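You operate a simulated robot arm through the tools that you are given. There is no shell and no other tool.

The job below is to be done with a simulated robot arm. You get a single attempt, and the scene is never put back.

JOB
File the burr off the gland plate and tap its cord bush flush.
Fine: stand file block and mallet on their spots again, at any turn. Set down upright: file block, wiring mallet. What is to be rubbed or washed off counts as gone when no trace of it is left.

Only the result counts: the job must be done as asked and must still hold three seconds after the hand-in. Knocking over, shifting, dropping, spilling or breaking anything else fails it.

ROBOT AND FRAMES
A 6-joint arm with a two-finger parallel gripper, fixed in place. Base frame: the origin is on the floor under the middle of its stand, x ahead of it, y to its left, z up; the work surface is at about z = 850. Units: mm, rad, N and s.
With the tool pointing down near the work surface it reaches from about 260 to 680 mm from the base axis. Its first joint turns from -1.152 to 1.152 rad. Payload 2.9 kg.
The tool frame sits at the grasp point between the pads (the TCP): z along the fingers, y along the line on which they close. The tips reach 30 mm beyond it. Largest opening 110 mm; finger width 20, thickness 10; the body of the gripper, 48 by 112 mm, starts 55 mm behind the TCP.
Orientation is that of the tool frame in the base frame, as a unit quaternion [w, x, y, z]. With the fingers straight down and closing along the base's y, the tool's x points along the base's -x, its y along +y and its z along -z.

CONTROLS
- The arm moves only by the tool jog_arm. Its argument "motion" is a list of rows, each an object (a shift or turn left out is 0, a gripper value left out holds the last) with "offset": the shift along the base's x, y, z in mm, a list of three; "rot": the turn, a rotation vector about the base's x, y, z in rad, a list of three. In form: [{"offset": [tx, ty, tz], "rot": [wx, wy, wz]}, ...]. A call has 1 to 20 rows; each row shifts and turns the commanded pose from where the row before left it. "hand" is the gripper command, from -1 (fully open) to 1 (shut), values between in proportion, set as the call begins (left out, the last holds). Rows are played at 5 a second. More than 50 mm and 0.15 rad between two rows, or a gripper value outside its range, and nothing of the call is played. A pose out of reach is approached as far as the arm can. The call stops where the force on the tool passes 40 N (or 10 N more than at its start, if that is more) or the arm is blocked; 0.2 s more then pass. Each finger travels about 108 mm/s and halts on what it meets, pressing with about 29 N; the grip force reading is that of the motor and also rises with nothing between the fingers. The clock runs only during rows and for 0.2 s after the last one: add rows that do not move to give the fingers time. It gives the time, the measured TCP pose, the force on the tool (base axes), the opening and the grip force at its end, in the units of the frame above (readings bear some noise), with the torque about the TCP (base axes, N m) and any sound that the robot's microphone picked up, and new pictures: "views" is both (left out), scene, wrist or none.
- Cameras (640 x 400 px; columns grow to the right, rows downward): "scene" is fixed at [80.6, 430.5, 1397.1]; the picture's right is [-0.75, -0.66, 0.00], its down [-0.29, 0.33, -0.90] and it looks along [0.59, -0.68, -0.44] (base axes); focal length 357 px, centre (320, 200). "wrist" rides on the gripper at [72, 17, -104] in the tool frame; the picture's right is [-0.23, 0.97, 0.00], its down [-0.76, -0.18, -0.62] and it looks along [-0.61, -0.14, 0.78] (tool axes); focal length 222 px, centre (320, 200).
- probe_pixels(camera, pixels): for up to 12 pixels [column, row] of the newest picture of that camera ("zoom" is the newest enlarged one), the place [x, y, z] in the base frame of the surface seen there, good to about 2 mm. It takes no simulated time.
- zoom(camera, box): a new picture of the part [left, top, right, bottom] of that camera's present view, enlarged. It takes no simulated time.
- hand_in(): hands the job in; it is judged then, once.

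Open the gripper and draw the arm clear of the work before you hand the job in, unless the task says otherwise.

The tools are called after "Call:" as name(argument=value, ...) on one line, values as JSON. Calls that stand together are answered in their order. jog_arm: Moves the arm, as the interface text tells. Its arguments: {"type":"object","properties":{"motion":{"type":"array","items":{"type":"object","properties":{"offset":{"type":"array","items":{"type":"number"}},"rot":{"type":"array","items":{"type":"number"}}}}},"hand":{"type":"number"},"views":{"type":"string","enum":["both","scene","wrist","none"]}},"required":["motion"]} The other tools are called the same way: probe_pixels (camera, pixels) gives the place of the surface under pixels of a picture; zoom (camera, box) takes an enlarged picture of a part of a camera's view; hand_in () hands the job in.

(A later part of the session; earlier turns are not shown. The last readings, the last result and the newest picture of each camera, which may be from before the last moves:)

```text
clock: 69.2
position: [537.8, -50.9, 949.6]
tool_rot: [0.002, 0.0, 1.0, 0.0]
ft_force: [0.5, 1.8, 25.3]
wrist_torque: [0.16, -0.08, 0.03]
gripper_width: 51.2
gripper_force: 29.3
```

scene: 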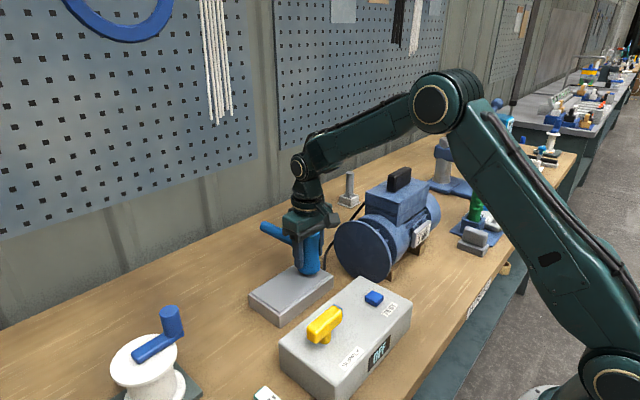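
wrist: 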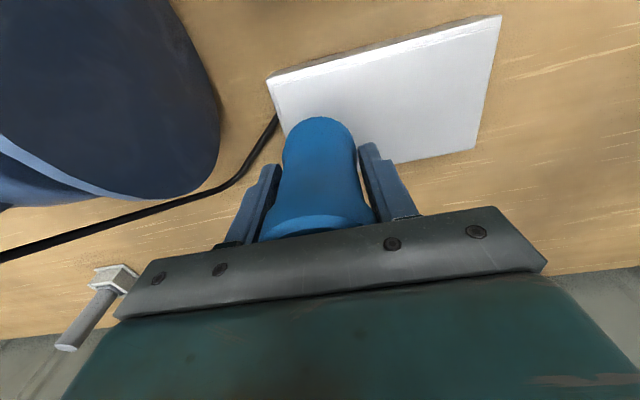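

The TCP moved down ~3 mm under 25 N; I need to see whether the bush sank or the mallet slid in the grip. Zooming.

Call:
zoom(camera="scene", box=[270, 200, 350, 300])

Call:
probe_pixels(camera="scene", pixels=[[307, 270], [306, 274], [310, 271], [300, 282], [304, 262], [312, 268], [308, 255], [306, 268], [308, 273], [303, 270], [318, 275], [305, 240]])

```text
4.00 times, centred on (310, 250) of scene
```

zoom: 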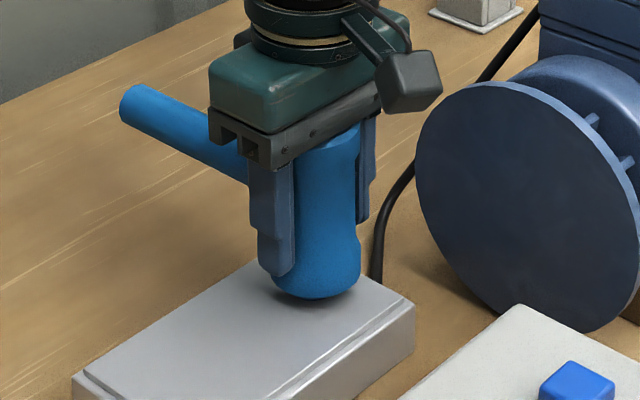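

```text
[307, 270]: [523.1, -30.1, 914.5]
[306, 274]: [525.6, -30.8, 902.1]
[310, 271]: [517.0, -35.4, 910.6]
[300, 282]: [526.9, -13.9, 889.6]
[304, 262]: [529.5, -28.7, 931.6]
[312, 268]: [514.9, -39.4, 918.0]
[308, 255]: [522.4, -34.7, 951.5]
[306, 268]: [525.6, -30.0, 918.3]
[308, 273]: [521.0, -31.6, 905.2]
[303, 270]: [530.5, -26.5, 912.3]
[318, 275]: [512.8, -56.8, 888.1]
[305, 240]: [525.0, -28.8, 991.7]
```

The mallet face still sits at z≈902, so it mainly slid up against the palm. I'll press a bit further to see whether the bush yields below 40 N.

Call:
jog_arm(motion=[{"offset": [0, 0, -1]}, {"offset": [0, 0, 0]}], views="none")

Call:
jog_arm(motion=[{"offset": [0, 0, -1]}, {"offset": [0, 0, 0]}], views="none")

```text
clock: 69.8
position: [536.9, -51.5, 949.5]
tool_rot: [0.002, 0.0, 1.0, 0.0]
ft_force: [-3.3, 4.4, 31.2]
wrist_torque: [0.26, 0.05, 0.01]
gripper_width: 51.4
gripper_force: 29.3
```

```text
clock: 70.4
position: [538.9, -51.0, 949.0]
tool_rot: [0.003, 0.001, 1.0, -0.001]
ft_force: [-4.4, 2.0, 35.7]
wrist_torque: [0.14, 0.1, 0.0]
gripper_width: 51.4
gripper_force: 28.3
```

About 36 N static doesn't drive it, so it needs a dynamic tap. I'll lift 25 mm and check the mallet and bush first.

Call:
jog_arm(motion=[{"offset": [0, 0, 15]}, {"offset": [0, 0, 15]}, {"offset": [0, 0, 0]}, {"offset": [0, 0, 0]}], views="both")

Call:
zoom(camera="scene", box=[270, 200, 350, 300])

Call:
probe_pixels(camera="scene", pixels=[[308, 267], [308, 269], [308, 271], [308, 273], [304, 268], [312, 270], [308, 265], [306, 270], [308, 275], [303, 273], [300, 285], [308, 260]])

```text
clock: 71.4
position: [536.6, -50.4, 976.5]
tool_rot: [-0.002, 0.001, 1.0, -0.001]
ft_force: [-1.1, -1.0, -4.2]
wrist_torque: [0.02, 0.1, -0.02]
gripper_width: 51.3
gripper_force: 28.5
```

scene: 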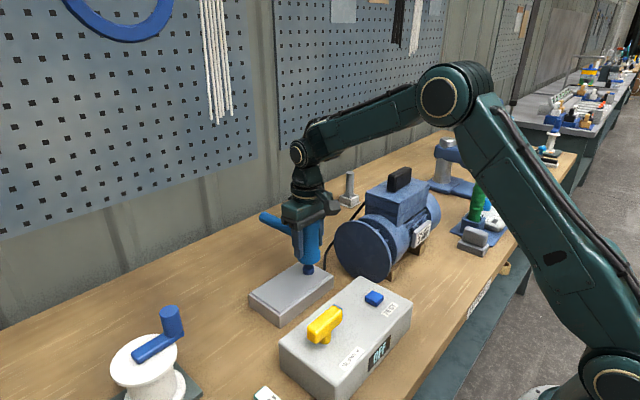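
wrist: 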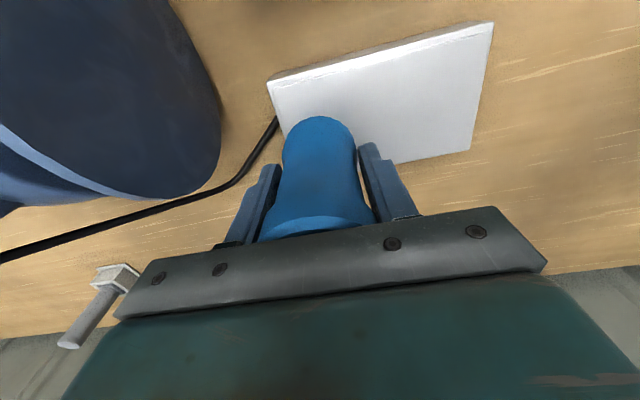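

```text
4.00 times, centred on (310, 250) of scene
```

zoom: 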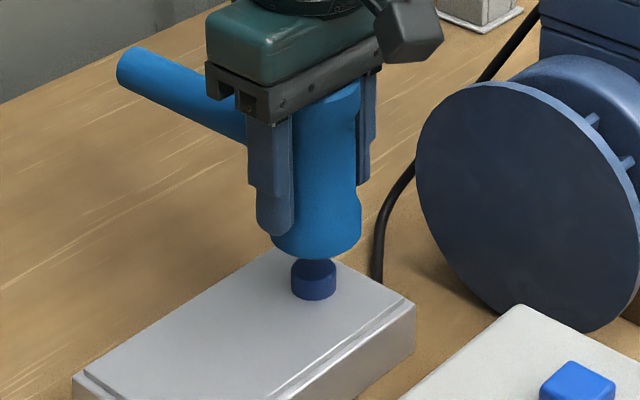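

```text
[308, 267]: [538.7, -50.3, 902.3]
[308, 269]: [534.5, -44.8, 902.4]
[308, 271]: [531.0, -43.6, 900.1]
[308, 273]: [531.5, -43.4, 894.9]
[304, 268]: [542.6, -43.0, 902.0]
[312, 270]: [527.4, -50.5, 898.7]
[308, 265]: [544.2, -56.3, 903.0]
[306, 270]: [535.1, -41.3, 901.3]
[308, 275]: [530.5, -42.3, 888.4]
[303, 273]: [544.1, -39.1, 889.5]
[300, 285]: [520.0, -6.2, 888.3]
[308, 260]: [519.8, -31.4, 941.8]
```

The bush top is still at ~902.5, unaffected. I'll recentre slightly and give a first moderate tap with a quick down-up stroke.

Call:
jog_arm(motion=[{"offset": [2, -1, 0]}, {"offset": [0, 0, 0]}, {"offset": [0, 0, -30]}, {"offset": [0, 0, 30]}, {"offset": [0, 0, 0]}], views="both")

Call:
zoom(camera="scene", box=[270, 200, 350, 300])

Call:
probe_pixels(camera="scene", pixels=[[308, 267], [308, 269], [308, 271], [308, 273], [304, 268], [312, 270], [308, 265], [306, 270], [308, 275], [303, 273], [300, 285], [308, 260]])

```text
clock: 72.6
position: [536.5, -50.8, 977.0]
tool_rot: [-0.001, 0.001, 1.0, 0.0]
ft_force: [0.5, 0.7, -3.9]
wrist_torque: [-0.01, 0.08, 0.0]
gripper_width: 51.3
gripper_force: 28.5
```

scene: 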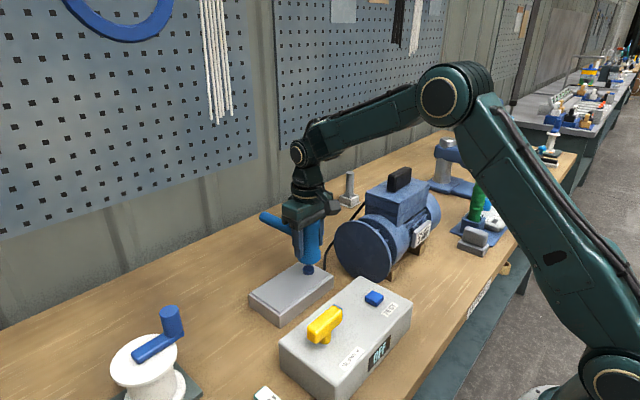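
wrist: 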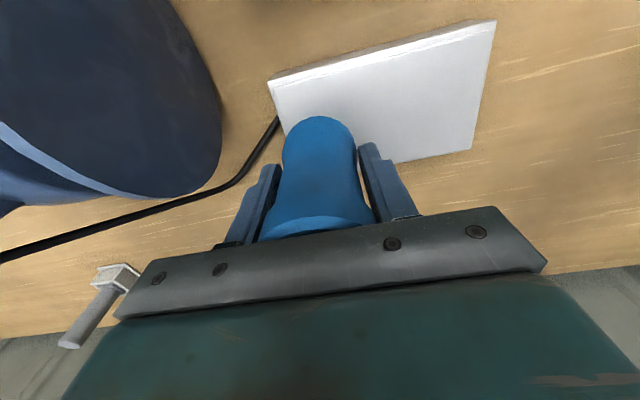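

```text
4.00 times, centred on (310, 250) of scene
```

zoom: 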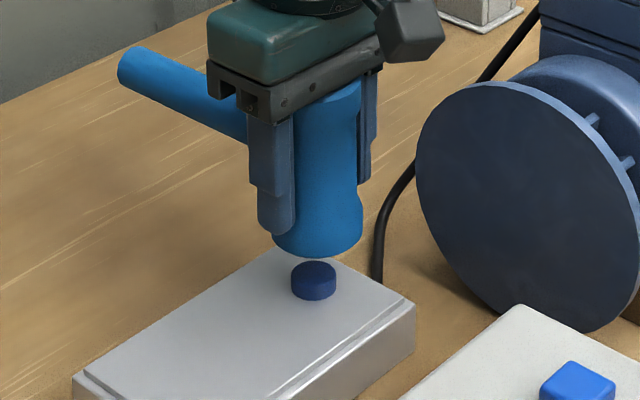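

```text
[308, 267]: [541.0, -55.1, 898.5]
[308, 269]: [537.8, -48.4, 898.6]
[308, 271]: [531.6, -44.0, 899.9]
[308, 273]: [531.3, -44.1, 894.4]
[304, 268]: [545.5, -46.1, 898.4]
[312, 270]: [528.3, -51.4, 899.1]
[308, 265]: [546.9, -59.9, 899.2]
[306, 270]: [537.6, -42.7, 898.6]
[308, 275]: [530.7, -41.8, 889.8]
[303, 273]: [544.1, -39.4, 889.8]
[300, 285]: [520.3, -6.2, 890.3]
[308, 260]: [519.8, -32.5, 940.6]
```

The tap worked: bush top dropped from ~902.5 to ~898.6. I'll tap again with a slightly deeper stroke.

Call:
jog_arm(motion=[{"offset": [1.5, -1, 0]}, {"offset": [0, 0, 0]}, {"offset": [0, 0, -34]}, {"offset": [0, 0, 34]}, {"offset": [0, 0, 0]}], views="scene")

Call:
zoom(camera="scene", box=[270, 200, 350, 300])

Call:
probe_pixels(camera="scene", pixels=[[308, 267], [308, 269], [308, 271], [308, 273], [304, 268], [312, 270], [309, 268], [306, 270], [308, 275], [303, 273], [300, 285], [308, 260]])

```text
clock: 73.8
position: [538.8, -52.0, 978.2]
tool_rot: [-0.002, 0.001, 1.0, 0.0]
ft_force: [-0.3, 0.0, -4.6]
wrist_torque: [0.03, 0.07, 0.03]
gripper_width: 51.2
gripper_force: 28.3
```

scene: 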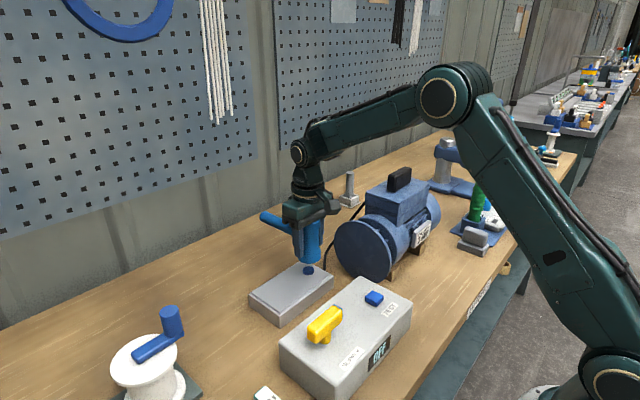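

```text
4.00 times, centred on (310, 250) of scene
```

zoom: 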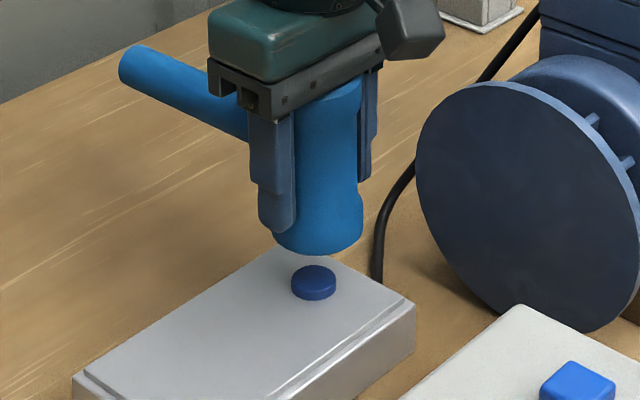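

```text
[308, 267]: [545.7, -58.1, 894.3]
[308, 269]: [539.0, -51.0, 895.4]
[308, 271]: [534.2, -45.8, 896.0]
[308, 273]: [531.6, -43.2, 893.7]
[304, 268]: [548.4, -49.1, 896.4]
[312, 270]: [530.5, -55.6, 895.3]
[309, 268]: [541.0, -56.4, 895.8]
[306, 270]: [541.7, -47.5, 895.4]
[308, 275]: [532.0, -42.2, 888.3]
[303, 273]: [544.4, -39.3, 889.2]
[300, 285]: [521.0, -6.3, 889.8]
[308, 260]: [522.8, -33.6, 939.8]
```

The bush is now at ~895.4. Another tap, slightly deeper.

Call:
jog_arm(motion=[{"offset": [0, 0, 0]}, {"offset": [0, 0, -38]}, {"offset": [0, 0, 38]}, {"offset": [0, 0, 0]}], views="scene")

Call:
zoom(camera="scene", box=[270, 200, 350, 300])

Call:
probe_pixels(camera="scene", pixels=[[308, 267], [308, 269], [308, 271], [308, 273], [304, 268], [312, 270], [309, 268], [306, 270], [308, 275], [303, 273], [300, 285], [308, 260]])

```text
clock: 74.8
position: [540.0, -54.8, 977.4]
tool_rot: [-0.001, 0.001, 1.0, 0.0]
ft_force: [-0.5, 0.4, -4.6]
wrist_torque: [-0.01, 0.08, -0.01]
gripper_width: 51.5
gripper_force: 29.3
```

scene: 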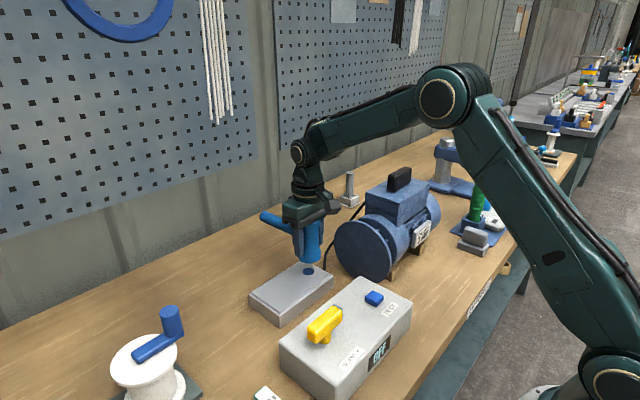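

```text
4.00 times, centred on (310, 250) of scene
```

zoom: 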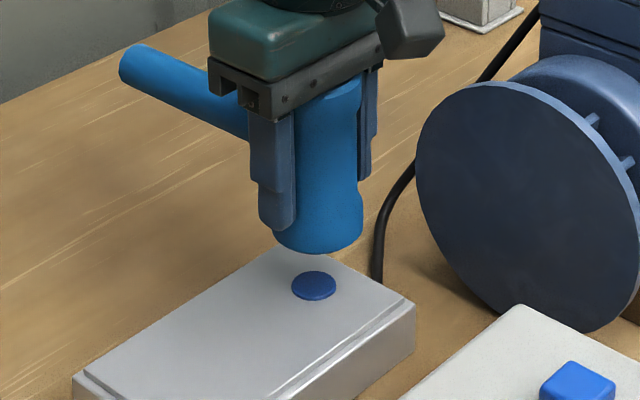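

```text
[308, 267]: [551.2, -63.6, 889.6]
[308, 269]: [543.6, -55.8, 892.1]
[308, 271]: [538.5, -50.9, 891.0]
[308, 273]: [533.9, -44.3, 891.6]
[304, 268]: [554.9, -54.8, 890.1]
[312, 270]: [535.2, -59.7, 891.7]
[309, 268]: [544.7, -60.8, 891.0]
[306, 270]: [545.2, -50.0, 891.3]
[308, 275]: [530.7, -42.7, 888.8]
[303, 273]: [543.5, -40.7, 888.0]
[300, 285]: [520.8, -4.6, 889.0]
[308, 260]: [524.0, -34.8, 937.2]
```

The bush is at ~891.4, about 1.5–2 mm proud. One more tap, recentring y slightly.

Call:
jog_arm(motion=[{"offset": [0, 2.5, 0]}, {"offset": [0, 0, 0]}, {"offset": [0, 0, -40]}, {"offset": [0, 0, 40]}, {"offset": [0, 0, 0]}], views="scene")

Call:
zoom(camera="scene", box=[270, 230, 350, 300])

Call:
probe_pixels(camera="scene", pixels=[[308, 267], [308, 269], [308, 271], [308, 273], [304, 268], [312, 270], [309, 268], [306, 270], [308, 275], [303, 273], [300, 285], [308, 260]])

```text
clock: 76.0
position: [538.0, -52.7, 977.4]
tool_rot: [-0.001, 0.001, 1.0, 0.0]
ft_force: [-0.2, -0.7, -3.5]
wrist_torque: [0.02, 0.09, 0.03]
gripper_width: 51.2
gripper_force: 29.6
```

scene: 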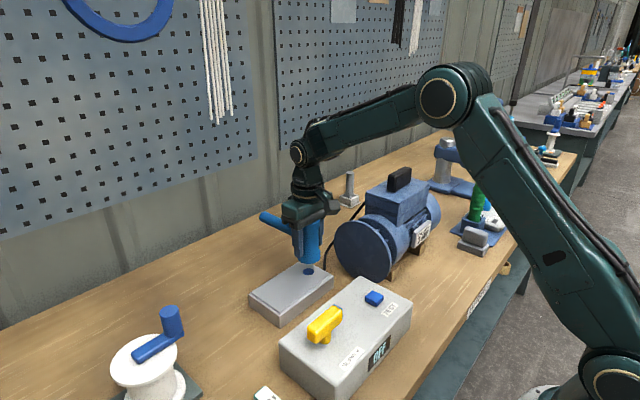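

```text
5.71 times, centred on (310, 265) of scene
```

zoom: 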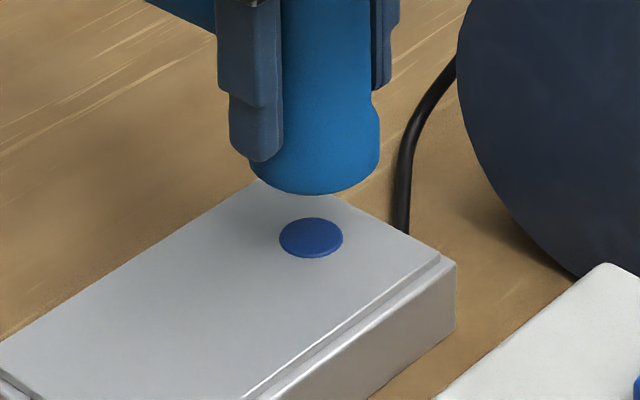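

```text
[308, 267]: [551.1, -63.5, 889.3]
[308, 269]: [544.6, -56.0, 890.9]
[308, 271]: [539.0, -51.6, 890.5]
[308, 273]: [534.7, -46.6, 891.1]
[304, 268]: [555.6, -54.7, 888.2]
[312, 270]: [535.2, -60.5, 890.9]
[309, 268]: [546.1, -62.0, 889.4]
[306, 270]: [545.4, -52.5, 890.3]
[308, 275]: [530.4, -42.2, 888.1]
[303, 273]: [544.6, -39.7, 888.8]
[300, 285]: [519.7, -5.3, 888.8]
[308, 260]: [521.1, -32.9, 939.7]
```

A hair (~1 mm) may still be proud. One more tap a few millimetres deeper.

Call:
jog_arm(motion=[{"offset": [1, 1, 0]}, {"offset": [0, 0, 0]}, {"offset": [0, 0, -43]}, {"offset": [0, 0, 43]}, {"offset": [0, 0, 0]}], views="scene")

Call:
zoom(camera="scene", box=[285, 255, 330, 285])

Call:
probe_pixels(camera="scene", pixels=[[308, 269], [308, 271], [308, 273], [312, 270], [309, 271], [306, 270], [308, 275], [303, 273], [300, 285], [308, 260], [310, 272], [305, 271]])

```text
clock: 77.2
position: [538.7, -51.9, 976.5]
tool_rot: [-0.001, 0.001, 1.0, 0.001]
ft_force: [1.0, 0.6, -4.6]
wrist_torque: [0.01, 0.08, 0.01]
gripper_width: 51.2
gripper_force: 28.9
```

scene: 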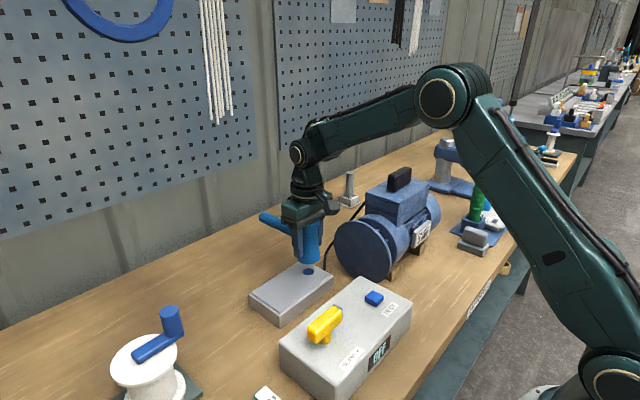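

```text
13.33 times, centred on (308, 270) of scene
```

zoom: 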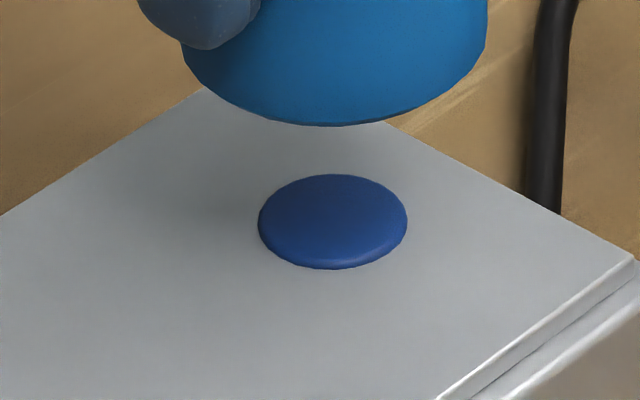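

```text
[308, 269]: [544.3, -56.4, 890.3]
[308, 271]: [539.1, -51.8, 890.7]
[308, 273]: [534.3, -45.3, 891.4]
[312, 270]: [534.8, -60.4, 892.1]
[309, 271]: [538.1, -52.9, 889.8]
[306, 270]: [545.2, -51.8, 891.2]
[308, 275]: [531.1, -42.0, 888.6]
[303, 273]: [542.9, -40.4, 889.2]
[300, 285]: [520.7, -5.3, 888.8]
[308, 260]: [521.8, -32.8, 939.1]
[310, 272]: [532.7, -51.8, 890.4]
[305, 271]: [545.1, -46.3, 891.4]
```

There still seems to be a thin rounded rim (~1 mm). I'll tap once more and compare with the same zoom.

Call:
jog_arm(motion=[{"offset": [0.5, 0, 0]}, {"offset": [0, 0, 0]}, {"offset": [0, 0, -46]}, {"offset": [0, 0, 46]}, {"offset": [0, 0, 0]}], views="scene")

Call:
zoom(camera="scene", box=[285, 255, 330, 285])

Call:
probe_pixels(camera="scene", pixels=[[308, 269], [308, 271], [308, 273], [312, 270], [309, 271], [306, 270], [308, 275], [303, 273], [300, 285], [308, 260], [310, 272], [305, 271]])

```text
clock: 78.4
position: [540.2, -51.2, 981.8]
tool_rot: [-0.001, 0.001, 1.0, 0.0]
ft_force: [-0.4, -0.4, -4.0]
wrist_torque: [0.0, 0.05, -0.04]
gripper_width: 51.3
gripper_force: 28.9
```

scene: 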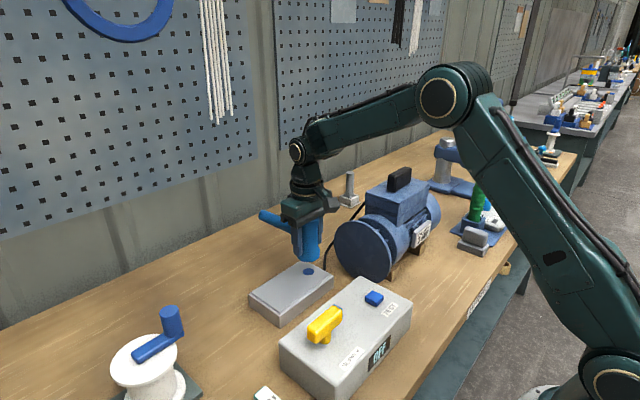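

```text
13.33 times, centred on (308, 270) of scene
```

zoom: 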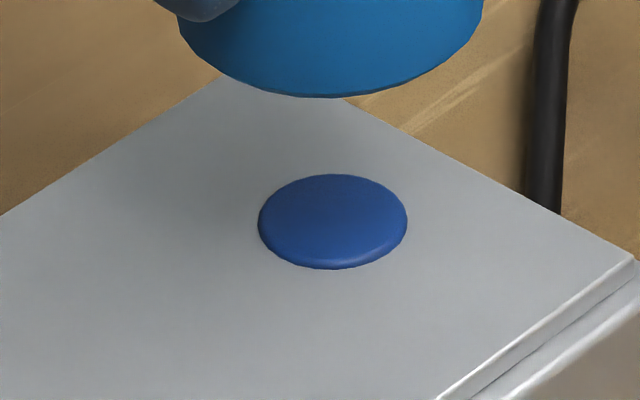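

```text
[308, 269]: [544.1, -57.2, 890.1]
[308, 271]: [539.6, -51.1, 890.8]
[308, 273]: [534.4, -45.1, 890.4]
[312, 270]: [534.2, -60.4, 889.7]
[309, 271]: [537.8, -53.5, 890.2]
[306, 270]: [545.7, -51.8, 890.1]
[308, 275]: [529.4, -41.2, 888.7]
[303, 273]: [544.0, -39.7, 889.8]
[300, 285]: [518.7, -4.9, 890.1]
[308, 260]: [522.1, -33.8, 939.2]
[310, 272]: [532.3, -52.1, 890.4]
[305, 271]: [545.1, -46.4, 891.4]
```

The bush hasn't changed over the last two taps, so it may be at its stop — or the mallet may be tilted and its rim touching the plate first. I'll check the mallet's tilt and take careful heights of the bush versus the plate.

Call:
zoom(camera="scene", box=[245, 170, 345, 290])

Call:
probe_pixels(camera="scene", pixels=[[264, 212], [270, 214], [276, 216], [282, 218], [264, 218], [270, 220], [276, 223], [282, 226], [288, 221], [288, 228], [300, 250], [316, 255]])

```text
3.33 times, centred on (295, 230) of scene
```

zoom: 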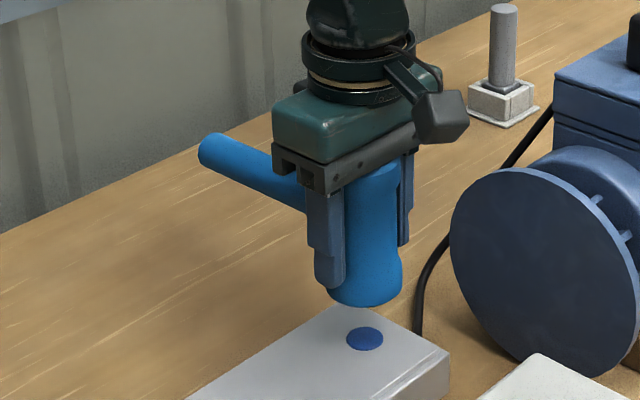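

```text
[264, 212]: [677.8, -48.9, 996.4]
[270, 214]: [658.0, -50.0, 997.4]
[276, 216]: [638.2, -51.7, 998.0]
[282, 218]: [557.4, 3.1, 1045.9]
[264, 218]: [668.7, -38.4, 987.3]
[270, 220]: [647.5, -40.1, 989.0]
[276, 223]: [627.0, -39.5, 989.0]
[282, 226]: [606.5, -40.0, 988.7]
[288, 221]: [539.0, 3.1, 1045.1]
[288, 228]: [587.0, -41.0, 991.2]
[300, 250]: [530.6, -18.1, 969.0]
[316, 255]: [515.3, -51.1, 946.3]
```

The handle slopes down ~0.03 rad toward +x, so the face's +x rim is slightly low. I'll tilt the tool by -0.033 rad about y to level the face, then tap again.

Call:
jog_arm(motion=[{"offset": [0, 0, 0], "rot": [0, -0.033, 0]}, {"offset": [0, 0, 0]}, {"offset": [0, 0, 0]}, {"offset": [0, 0, 0]}], views="both")

Call:
probe_pixels(camera="scene", pixels=[[264, 212], [268, 213], [272, 214], [276, 215], [264, 217], [270, 219], [276, 222], [282, 225], [266, 215], [286, 228], [305, 264], [316, 264]])

Call:
zoom(camera="scene", box=[245, 170, 345, 290])

```text
clock: 79.4
position: [541.0, -51.0, 981.3]
tool_rot: [0.016, 0.0, 1.0, 0.001]
ft_force: [1.1, -0.1, -4.1]
wrist_torque: [-0.03, 0.06, 0.01]
gripper_width: 51.2
gripper_force: 28.8
```

scene: 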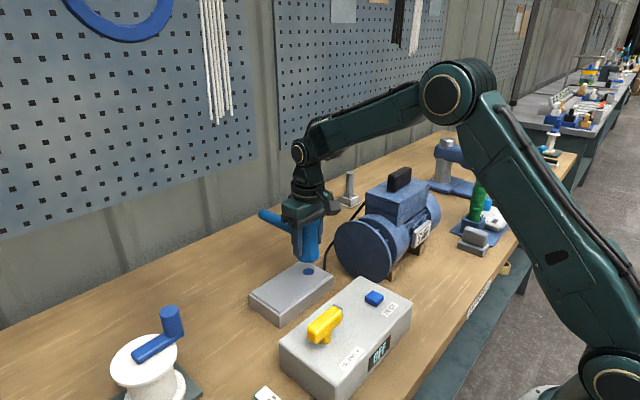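
wrist: 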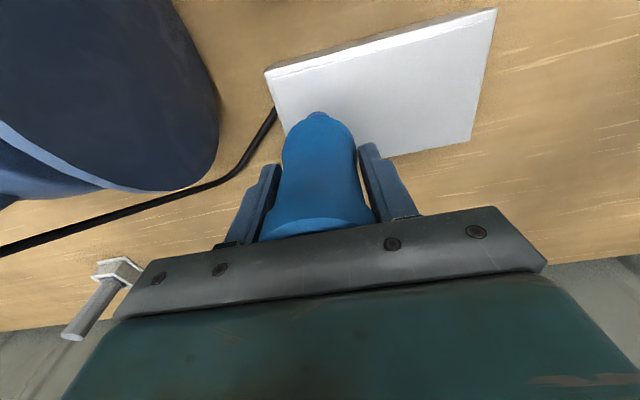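

```text
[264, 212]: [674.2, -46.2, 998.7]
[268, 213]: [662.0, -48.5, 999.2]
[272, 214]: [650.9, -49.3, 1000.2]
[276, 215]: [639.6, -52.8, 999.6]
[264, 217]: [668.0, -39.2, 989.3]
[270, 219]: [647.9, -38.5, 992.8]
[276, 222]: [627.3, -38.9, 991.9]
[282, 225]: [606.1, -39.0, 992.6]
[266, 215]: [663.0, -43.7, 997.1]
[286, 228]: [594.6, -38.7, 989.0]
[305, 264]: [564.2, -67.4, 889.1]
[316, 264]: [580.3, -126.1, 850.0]
```

```text
3.33 times, centred on (295, 230) of scene
```

zoom: 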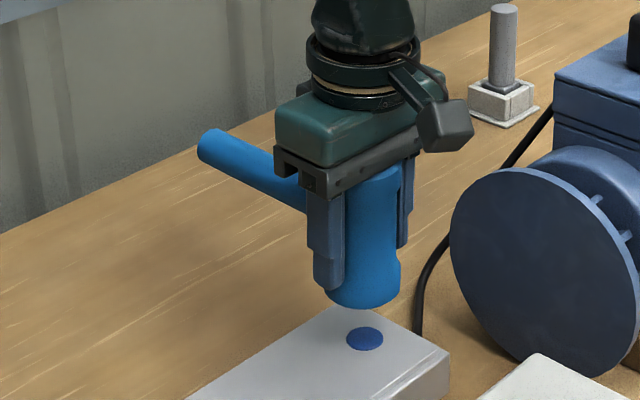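

The handle now reads level (~999.7 throughout). I'll recentre by -2.5 mm in x and tap with the levelled face.

Call:
jog_arm(motion=[{"offset": [-2.5, 0, 0]}, {"offset": [0, 0, 0]}, {"offset": [0, 0, -49]}, {"offset": [0, 0, 49]}, {"offset": [0, 0, 0]}], views="scene")

Call:
zoom(camera="scene", box=[285, 255, 330, 285])

Call:
probe_pixels(camera="scene", pixels=[[308, 269], [308, 271], [308, 273], [312, 270], [309, 271], [306, 270], [308, 278], [303, 275], [300, 273], [316, 274], [310, 272], [305, 271]])

```text
clock: 80.6
position: [540.5, -50.3, 980.0]
tool_rot: [0.016, 0.0, 1.0, 0.0]
ft_force: [-0.2, -0.3, -3.6]
wrist_torque: [-0.02, 0.1, 0.0]
gripper_width: 51.5
gripper_force: 29.1
```

scene: 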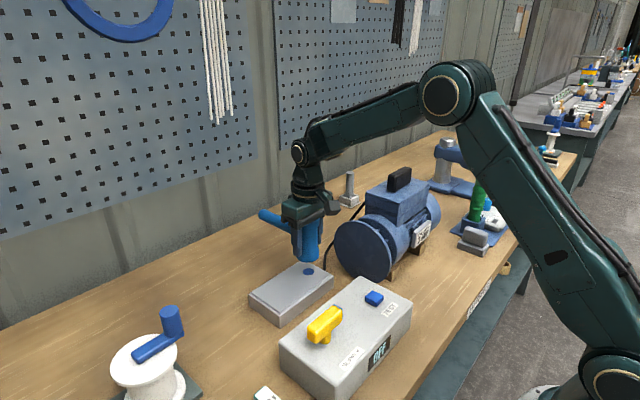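

```text
13.33 times, centred on (308, 270) of scene
```

zoom: 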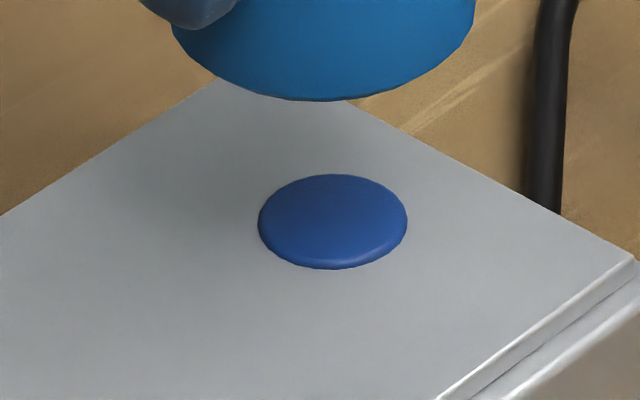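

```text
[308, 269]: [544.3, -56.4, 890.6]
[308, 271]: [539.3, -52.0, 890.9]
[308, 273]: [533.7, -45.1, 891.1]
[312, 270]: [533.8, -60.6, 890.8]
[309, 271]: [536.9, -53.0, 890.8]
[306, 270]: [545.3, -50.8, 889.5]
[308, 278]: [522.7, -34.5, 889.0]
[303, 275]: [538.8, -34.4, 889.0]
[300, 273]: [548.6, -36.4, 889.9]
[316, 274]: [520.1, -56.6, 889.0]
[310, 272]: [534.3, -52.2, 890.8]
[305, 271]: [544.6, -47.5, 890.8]
```

The bush still reads ~890.7 against plate 889.2, unchanged, suggesting it's at its stop. To be sure the face isn't bottoming on the plate first, I'll compare contact heights: first on the bare plate about 55 mm to the +y side.

Call:
jog_arm(motion=[{"offset": [0, 28, 0]}, {"offset": [0, 28, 0]}, {"offset": [0, 0, -15]}, {"offset": [0, 0, -15]}, {"offset": [0, 0, -8]}, {"offset": [0, 0, 0]}, {"offset": [0, 0, 0]}], views="both")

Call:
zoom(camera="scene", box=[245, 190, 345, 310])

```text
clock: 82.2
position: [538.8, 5.7, 939.8]
tool_rot: [0.015, 0.001, 1.0, 0.0]
ft_force: [0.5, 0.5, -5.0]
wrist_torque: [0.0, 0.11, -0.03]
gripper_width: 51.3
gripper_force: 28.8
```

scene: 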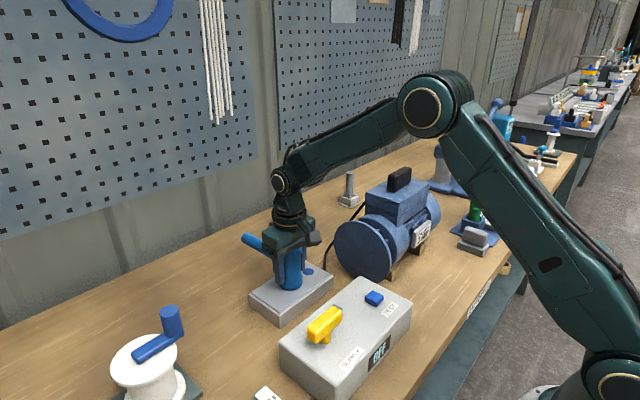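
wrist: 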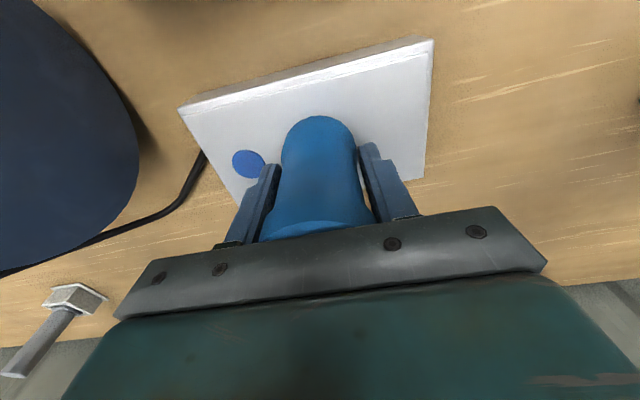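

```text
3.33 times, centred on (295, 250) of scene
```

zoom: 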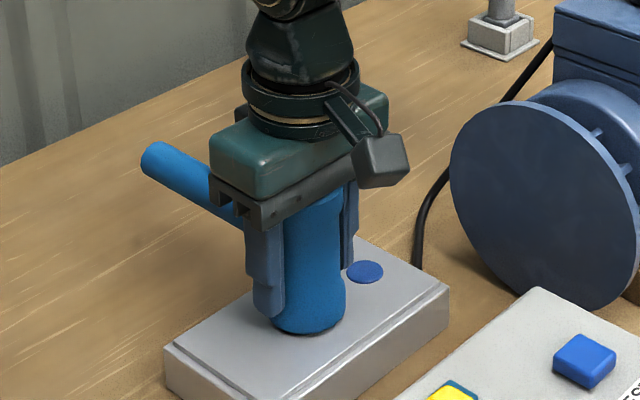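

No contact yet at z 939.8. I'll zoom the wrist view on the bush, then lower in 1 mm steps to find plate contact.

Call:
zoom(camera="wrist", box=[215, 135, 285, 190])

Call:
probe_pixels(camera="wrist", pixels=[[247, 163], [240, 160], [254, 160], [245, 170], [250, 156], [242, 166], [225, 150], [260, 145], [228, 165], [268, 155], [250, 185], [240, 145]])

Call:
jog_arm(motion=[{"offset": [0, 0, -1]}, {"offset": [0, 0, -1]}, {"offset": [0, 0, 0]}], views="none")

Call:
jog_arm(motion=[{"offset": [0, 0, -1]}, {"offset": [0, 0, 0]}, {"offset": [0, 0, 0]}], views="none")

```text
7.27 times, centred on (250, 162) of wrist
```

zoom: 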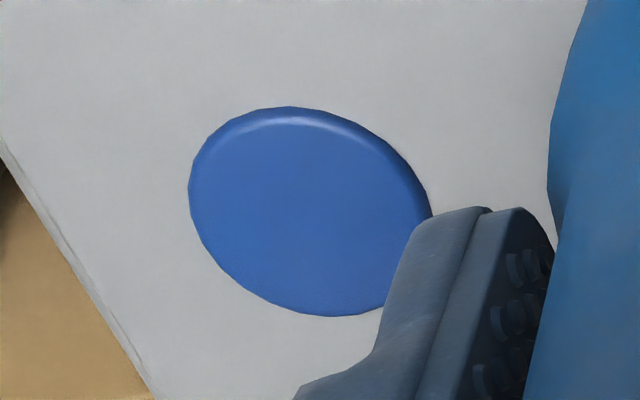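

```text
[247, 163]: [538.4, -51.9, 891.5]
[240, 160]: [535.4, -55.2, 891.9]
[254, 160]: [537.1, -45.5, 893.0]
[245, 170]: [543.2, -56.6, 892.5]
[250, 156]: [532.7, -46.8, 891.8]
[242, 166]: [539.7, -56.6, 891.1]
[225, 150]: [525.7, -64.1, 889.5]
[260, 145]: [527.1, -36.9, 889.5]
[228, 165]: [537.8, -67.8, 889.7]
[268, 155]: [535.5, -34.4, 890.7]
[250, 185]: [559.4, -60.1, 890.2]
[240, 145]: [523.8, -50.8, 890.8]
```

```text
clock: 83.0
position: [538.9, 5.1, 938.8]
tool_rot: [0.016, 0.002, 1.0, 0.0]
ft_force: [-6.1, -3.3, 11.0]
wrist_torque: [-0.16, 0.72, 0.01]
gripper_width: 51.3
gripper_force: 28.9
```

```text
clock: 83.8
position: [540.3, 5.2, 938.3]
tool_rot: [0.02, 0.001, 1.0, 0.001]
ft_force: [-9.9, -7.0, 33.9]
wrist_torque: [-0.04, 1.05, 0.08]
gripper_width: 51.3
gripper_force: 28.8
```

Plate contact occurs near TCP z≈939 (mostly at the -x rim, so I over-tilted slightly). I'll lift, undo half of the tilt, and find the contact height over the bush.

Call:
jog_arm(motion=[{"offset": [0, 0, 10]}, {"offset": [0, 0, 10]}, {"offset": [0, -28, 0], "rot": [0, 0.017, 0]}, {"offset": [0, -28, 0]}, {"offset": [0, 0, 0]}, {"offset": [0, 0, 0]}], views="both")

Call:
probe_pixels(camera="scene", pixels=[[256, 220], [260, 221], [264, 222], [268, 223], [272, 224], [264, 226], [270, 229], [276, 232], [282, 235], [288, 238], [300, 262], [312, 264]])

Call:
zoom(camera="scene", box=[245, 190, 345, 310])

```text
clock: 85.2
position: [539.8, -47.5, 956.3]
tool_rot: [0.008, 0.001, 1.0, 0.0]
ft_force: [0.0, -0.3, -3.7]
wrist_torque: [0.0, 0.09, -0.02]
gripper_width: 51.1
gripper_force: 28.7
```

scene: 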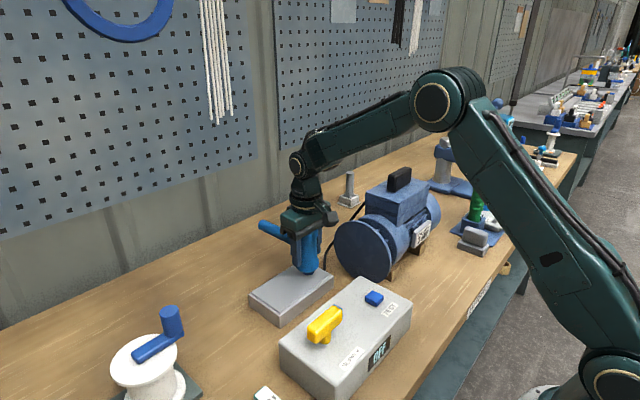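
wrist: 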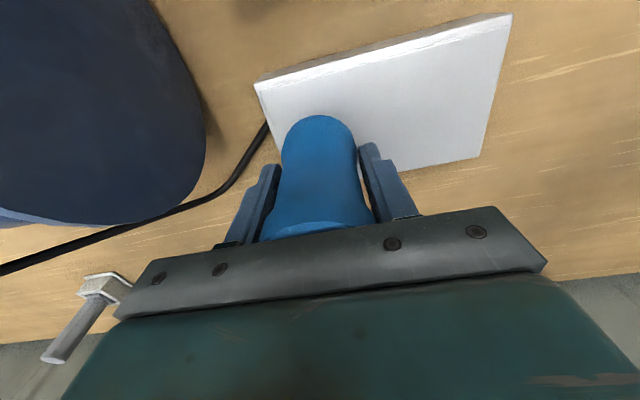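

```text
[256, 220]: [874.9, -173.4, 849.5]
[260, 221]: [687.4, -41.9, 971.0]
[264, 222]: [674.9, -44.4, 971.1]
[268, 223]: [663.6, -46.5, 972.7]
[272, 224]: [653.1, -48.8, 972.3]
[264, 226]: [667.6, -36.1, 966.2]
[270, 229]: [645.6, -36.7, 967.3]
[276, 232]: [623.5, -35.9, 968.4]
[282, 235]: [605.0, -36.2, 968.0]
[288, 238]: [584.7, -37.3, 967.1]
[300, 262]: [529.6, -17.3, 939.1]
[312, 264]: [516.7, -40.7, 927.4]
```

```text
3.33 times, centred on (295, 250) of scene
```

zoom: 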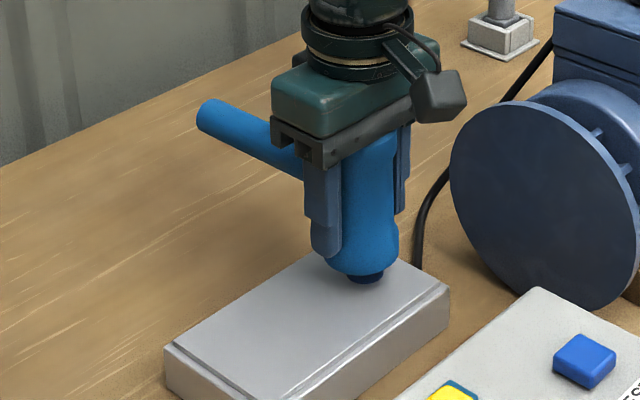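

Now I'll shift y by -4 to centre, and lower to find contact on the bush.

Call:
jog_arm(motion=[{"offset": [-0.5, -4, -6]}, {"offset": [0, 0, -6]}, {"offset": [0, 0, -1]}, {"offset": [0, 0, 0]}, {"offset": [0, 0, 0]}], views="none")

Call:
jog_arm(motion=[{"offset": [0, 0, -1]}, {"offset": [0, 0, 0]}, {"offset": [0, 0, 0]}], views="none")

Call:
jog_arm(motion=[{"offset": [0, 0, -1]}, {"offset": [0, 0, 0]}, {"offset": [0, 0, 0]}], views="none")

```text
clock: 86.4
position: [538.1, -52.7, 942.7]
tool_rot: [0.009, 0.001, 1.0, 0.0]
ft_force: [0.3, 0.2, -3.7]
wrist_torque: [-0.04, 0.05, -0.01]
gripper_width: 51.4
gripper_force: 29.1
```

```text
clock: 87.2
position: [539.5, -54.4, 941.4]
tool_rot: [0.007, 0.001, 1.0, 0.0]
ft_force: [-0.4, -0.5, -3.9]
wrist_torque: [0.02, 0.07, 0.01]
gripper_width: 51.3
gripper_force: 29.4
```

```text
clock: 88.0
position: [539.8, -53.2, 940.5]
tool_rot: [0.008, 0.002, 1.0, 0.0]
ft_force: [-1.2, 1.0, -4.2]
wrist_torque: [-0.02, 0.08, 0.03]
gripper_width: 51.5
gripper_force: 29.1
```

No contact at 940.5 yet. Continuing with half-millimetre steps.

Call:
jog_arm(motion=[{"offset": [0, 0, -0.6]}, {"offset": [0, 0, 0]}, {"offset": [0, 0, 0]}], views="none")

Call:
jog_arm(motion=[{"offset": [0, 0, -0.6]}, {"offset": [0, 0, 0]}, {"offset": [0, 0, 0]}], views="none")

Call:
jog_arm(motion=[{"offset": [0, 0, -0.6]}, {"offset": [0, 0, 0]}, {"offset": [0, 0, 0]}], views="none")

```text
clock: 88.8
position: [539.7, -53.7, 940.8]
tool_rot: [0.008, 0.0, 1.0, 0.0]
ft_force: [-0.6, 0.1, -3.6]
wrist_torque: [0.01, 0.09, -0.01]
gripper_width: 51.3
gripper_force: 29.2
```

```text
clock: 89.6
position: [539.0, -53.6, 939.9]
tool_rot: [0.008, 0.0, 1.0, 0.0]
ft_force: [0.2, 0.6, -4.2]
wrist_torque: [0.0, 0.07, 0.0]
gripper_width: 51.6
gripper_force: 29.5
```

```text
clock: 90.4
position: [539.2, -54.4, 938.2]
tool_rot: [0.009, 0.001, 1.0, 0.0]
ft_force: [-1.5, 0.3, 4.5]
wrist_torque: [0.0, 0.05, 0.01]
gripper_width: 51.3
gripper_force: 29.0
```

Contact near 938.5 with almost no torque, i.e. centred on the bush. I'll press slightly more to confirm the contact centre.

Call:
jog_arm(motion=[{"offset": [0, 0, -0.8]}, {"offset": [0, 0, 0]}, {"offset": [0, 0, 0]}], views="none")

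Call:
jog_arm(motion=[{"offset": [0, 0, -0.8]}, {"offset": [0, 0, 0]}, {"offset": [0, 0, 0]}], views="none")

```text
clock: 91.2
position: [539.2, -54.5, 938.4]
tool_rot: [0.007, 0.0, 1.0, 0.0]
ft_force: [-6.8, 5.2, 14.8]
wrist_torque: [0.23, 0.11, 0.09]
gripper_width: 51.4
gripper_force: 28.8
```

```text
clock: 92.0
position: [539.5, -53.3, 938.1]
tool_rot: [0.009, 0.001, 1.0, 0.0]
ft_force: [-7.7, 2.6, 25.1]
wrist_torque: [0.13, -0.05, 0.07]
gripper_width: 51.3
gripper_force: 28.9
```

The bush sits ~1 mm proud by contact and hasn't moved in three harder taps. As a decisive check, I'll lift, tilt so the face's +x rim is low, and tap with that rim area over the bush, so the plate can't block it.

Call:
jog_arm(motion=[{"offset": [0, 0, 15]}, {"offset": [0, 0, 15]}, {"offset": [0, 0, 12]}, {"offset": [-4, 1.5, 0], "rot": [0, 0.033, 0]}, {"offset": [-4, 0, 0], "rot": [0, 0.033, 0]}, {"offset": [0, 0, 0]}, {"offset": [0, 0, 0]}], views="both")

Call:
zoom(camera="scene", box=[245, 170, 345, 290])

Call:
zoom(camera="scene", box=[285, 255, 330, 285])

```text
clock: 93.6
position: [532.1, -53.3, 980.2]
tool_rot: [-0.026, 0.001, 1.0, -0.001]
ft_force: [0.5, 0.2, -4.7]
wrist_torque: [0.01, 0.07, -0.01]
gripper_width: 51.7
gripper_force: 28.9
```

scene: 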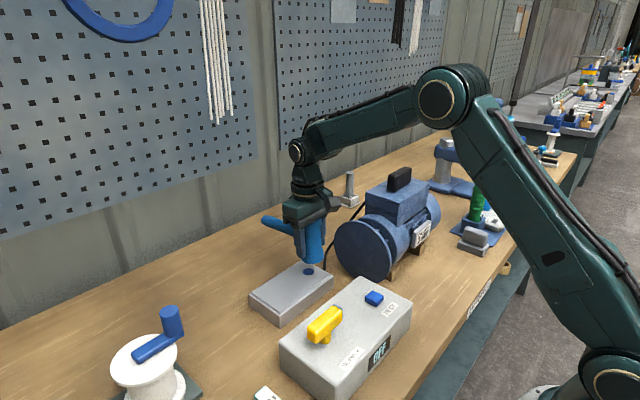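
wrist: 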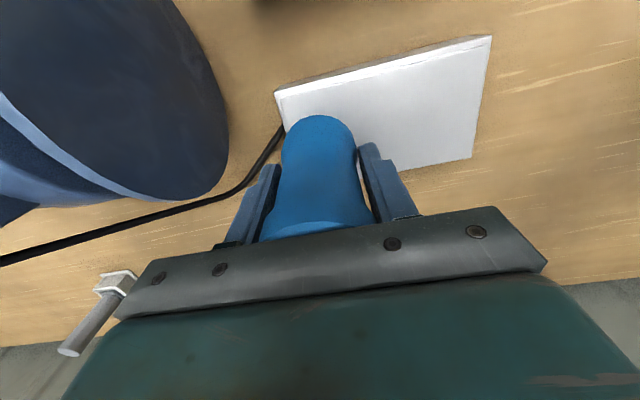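

```text
3.33 times, centred on (295, 230) of scene
```

zoom: 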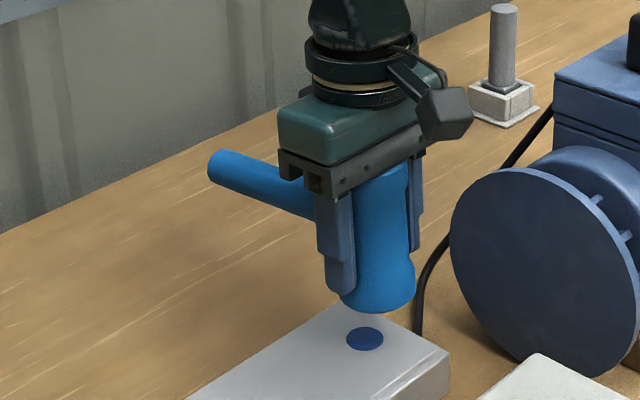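

```text
13.33 times, centred on (308, 270) of scene
```

zoom: 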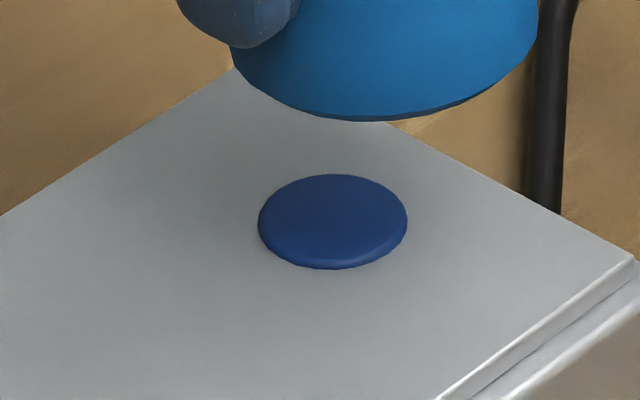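

The tilted face's low rim is positioned over the bush. Tapping once with a 45 mm stroke.

Call:
jog_arm(motion=[{"offset": [0, 1.5, 0]}, {"offset": [0, 0, 0]}, {"offset": [0, 0, -45]}, {"offset": [0, 0, 45]}, {"offset": [0, 0, 0]}], views="scene")

Call:
zoom(camera="scene", box=[285, 255, 330, 285])

Call:
zoom(camera="scene", box=[245, 170, 345, 290])

```text
clock: 94.8
position: [528.9, -49.8, 979.7]
tool_rot: [-0.026, 0.001, 1.0, 0.0]
ft_force: [-0.3, 0.2, -4.6]
wrist_torque: [-0.01, 0.07, -0.01]
gripper_width: 51.5
gripper_force: 28.6
```

scene: 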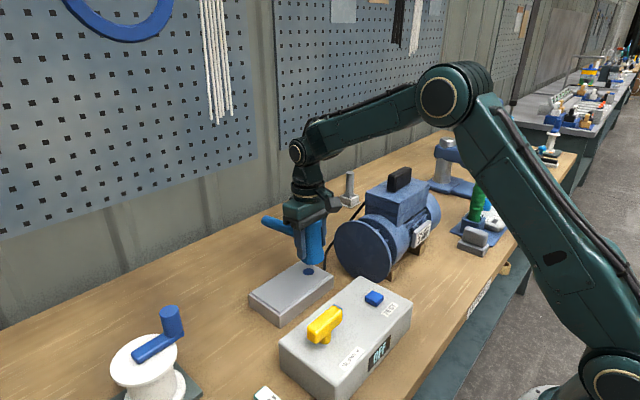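

```text
13.33 times, centred on (308, 270) of scene
```

zoom: 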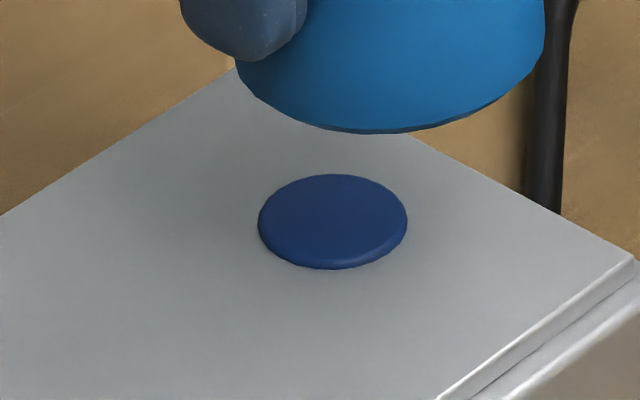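

```text
3.33 times, centred on (295, 230) of scene
```

zoom: 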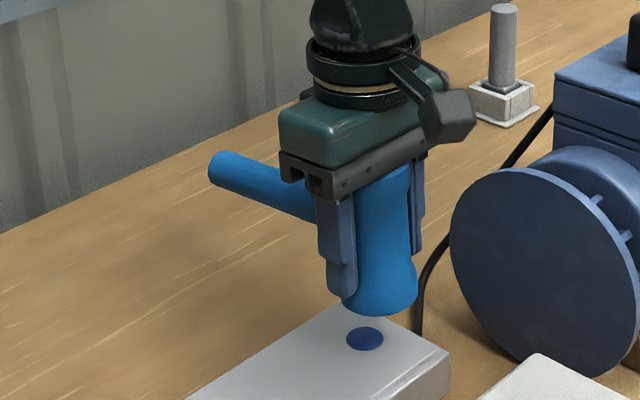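

The bush didn't move at all, so it's at its stop, i.e. fully home. Now I'll return the mallet: remove the tilt, raise to ~1150, then retrace the path with the -90° turn.

Call:
jog_arm(motion=[{"offset": [0, 0, 40], "rot": [0, -0.025, 0]}, {"offset": [0, 0, 45], "rot": [0, -0.025, 0]}, {"offset": [0, 0, 45]}, {"offset": [0, 0, 40]}, {"offset": [-18.85, -3, 0], "rot": [0, 0, -0.131]}, {"offset": [-18.85, -4, 0], "rot": [0, 0, -0.131]}, {"offset": [-18.85, -5, 0], "rot": [0, 0, -0.131]}, {"offset": [-18.85, -6, 0], "rot": [0, 0, -0.131]}, {"offset": [-18.85, -6, 0], "rot": [0, 0, -0.131]}, {"offset": [-18.85, -6, 0], "rot": [0, 0, -0.131]}, {"offset": [-18.85, -8, 0], "rot": [0, 0, -0.131]}, {"offset": [-18.85, -8, 0], "rot": [0, 0, -0.131]}, {"offset": [-18.85, -8, 0], "rot": [0, 0, -0.131]}, {"offset": [-18.85, -8, 0], "rot": [0, 0, -0.131]}, {"offset": [-18.85, -8, 0], "rot": [0, 0, -0.131]}, {"offset": [-18.85, -9, 0], "rot": [0, 0, -0.13]}, {"offset": [0, 0, 0]}, {"offset": [0, 0, 0]}], views="both")

```text
clock: 98.6
position: [306.0, -129.3, 1149.2]
tool_rot: [0.001, 0.709, 0.706, 0.0]
ft_force: [0.1, 0.4, -4.4]
wrist_torque: [0.06, -0.02, 0.04]
gripper_width: 51.2
gripper_force: 29.0
```

scene: 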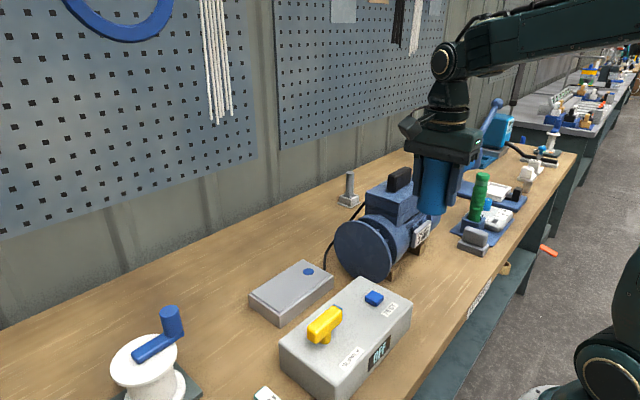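
wrist: 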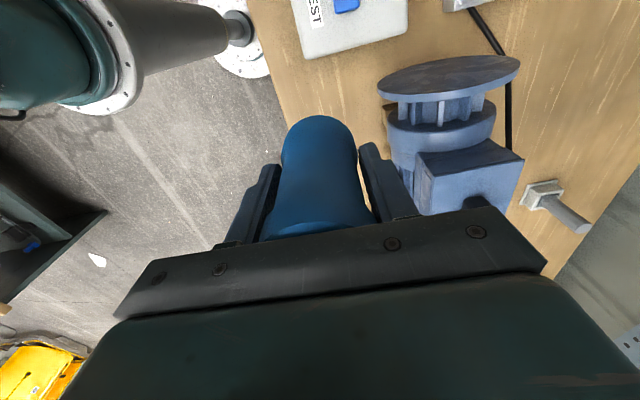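

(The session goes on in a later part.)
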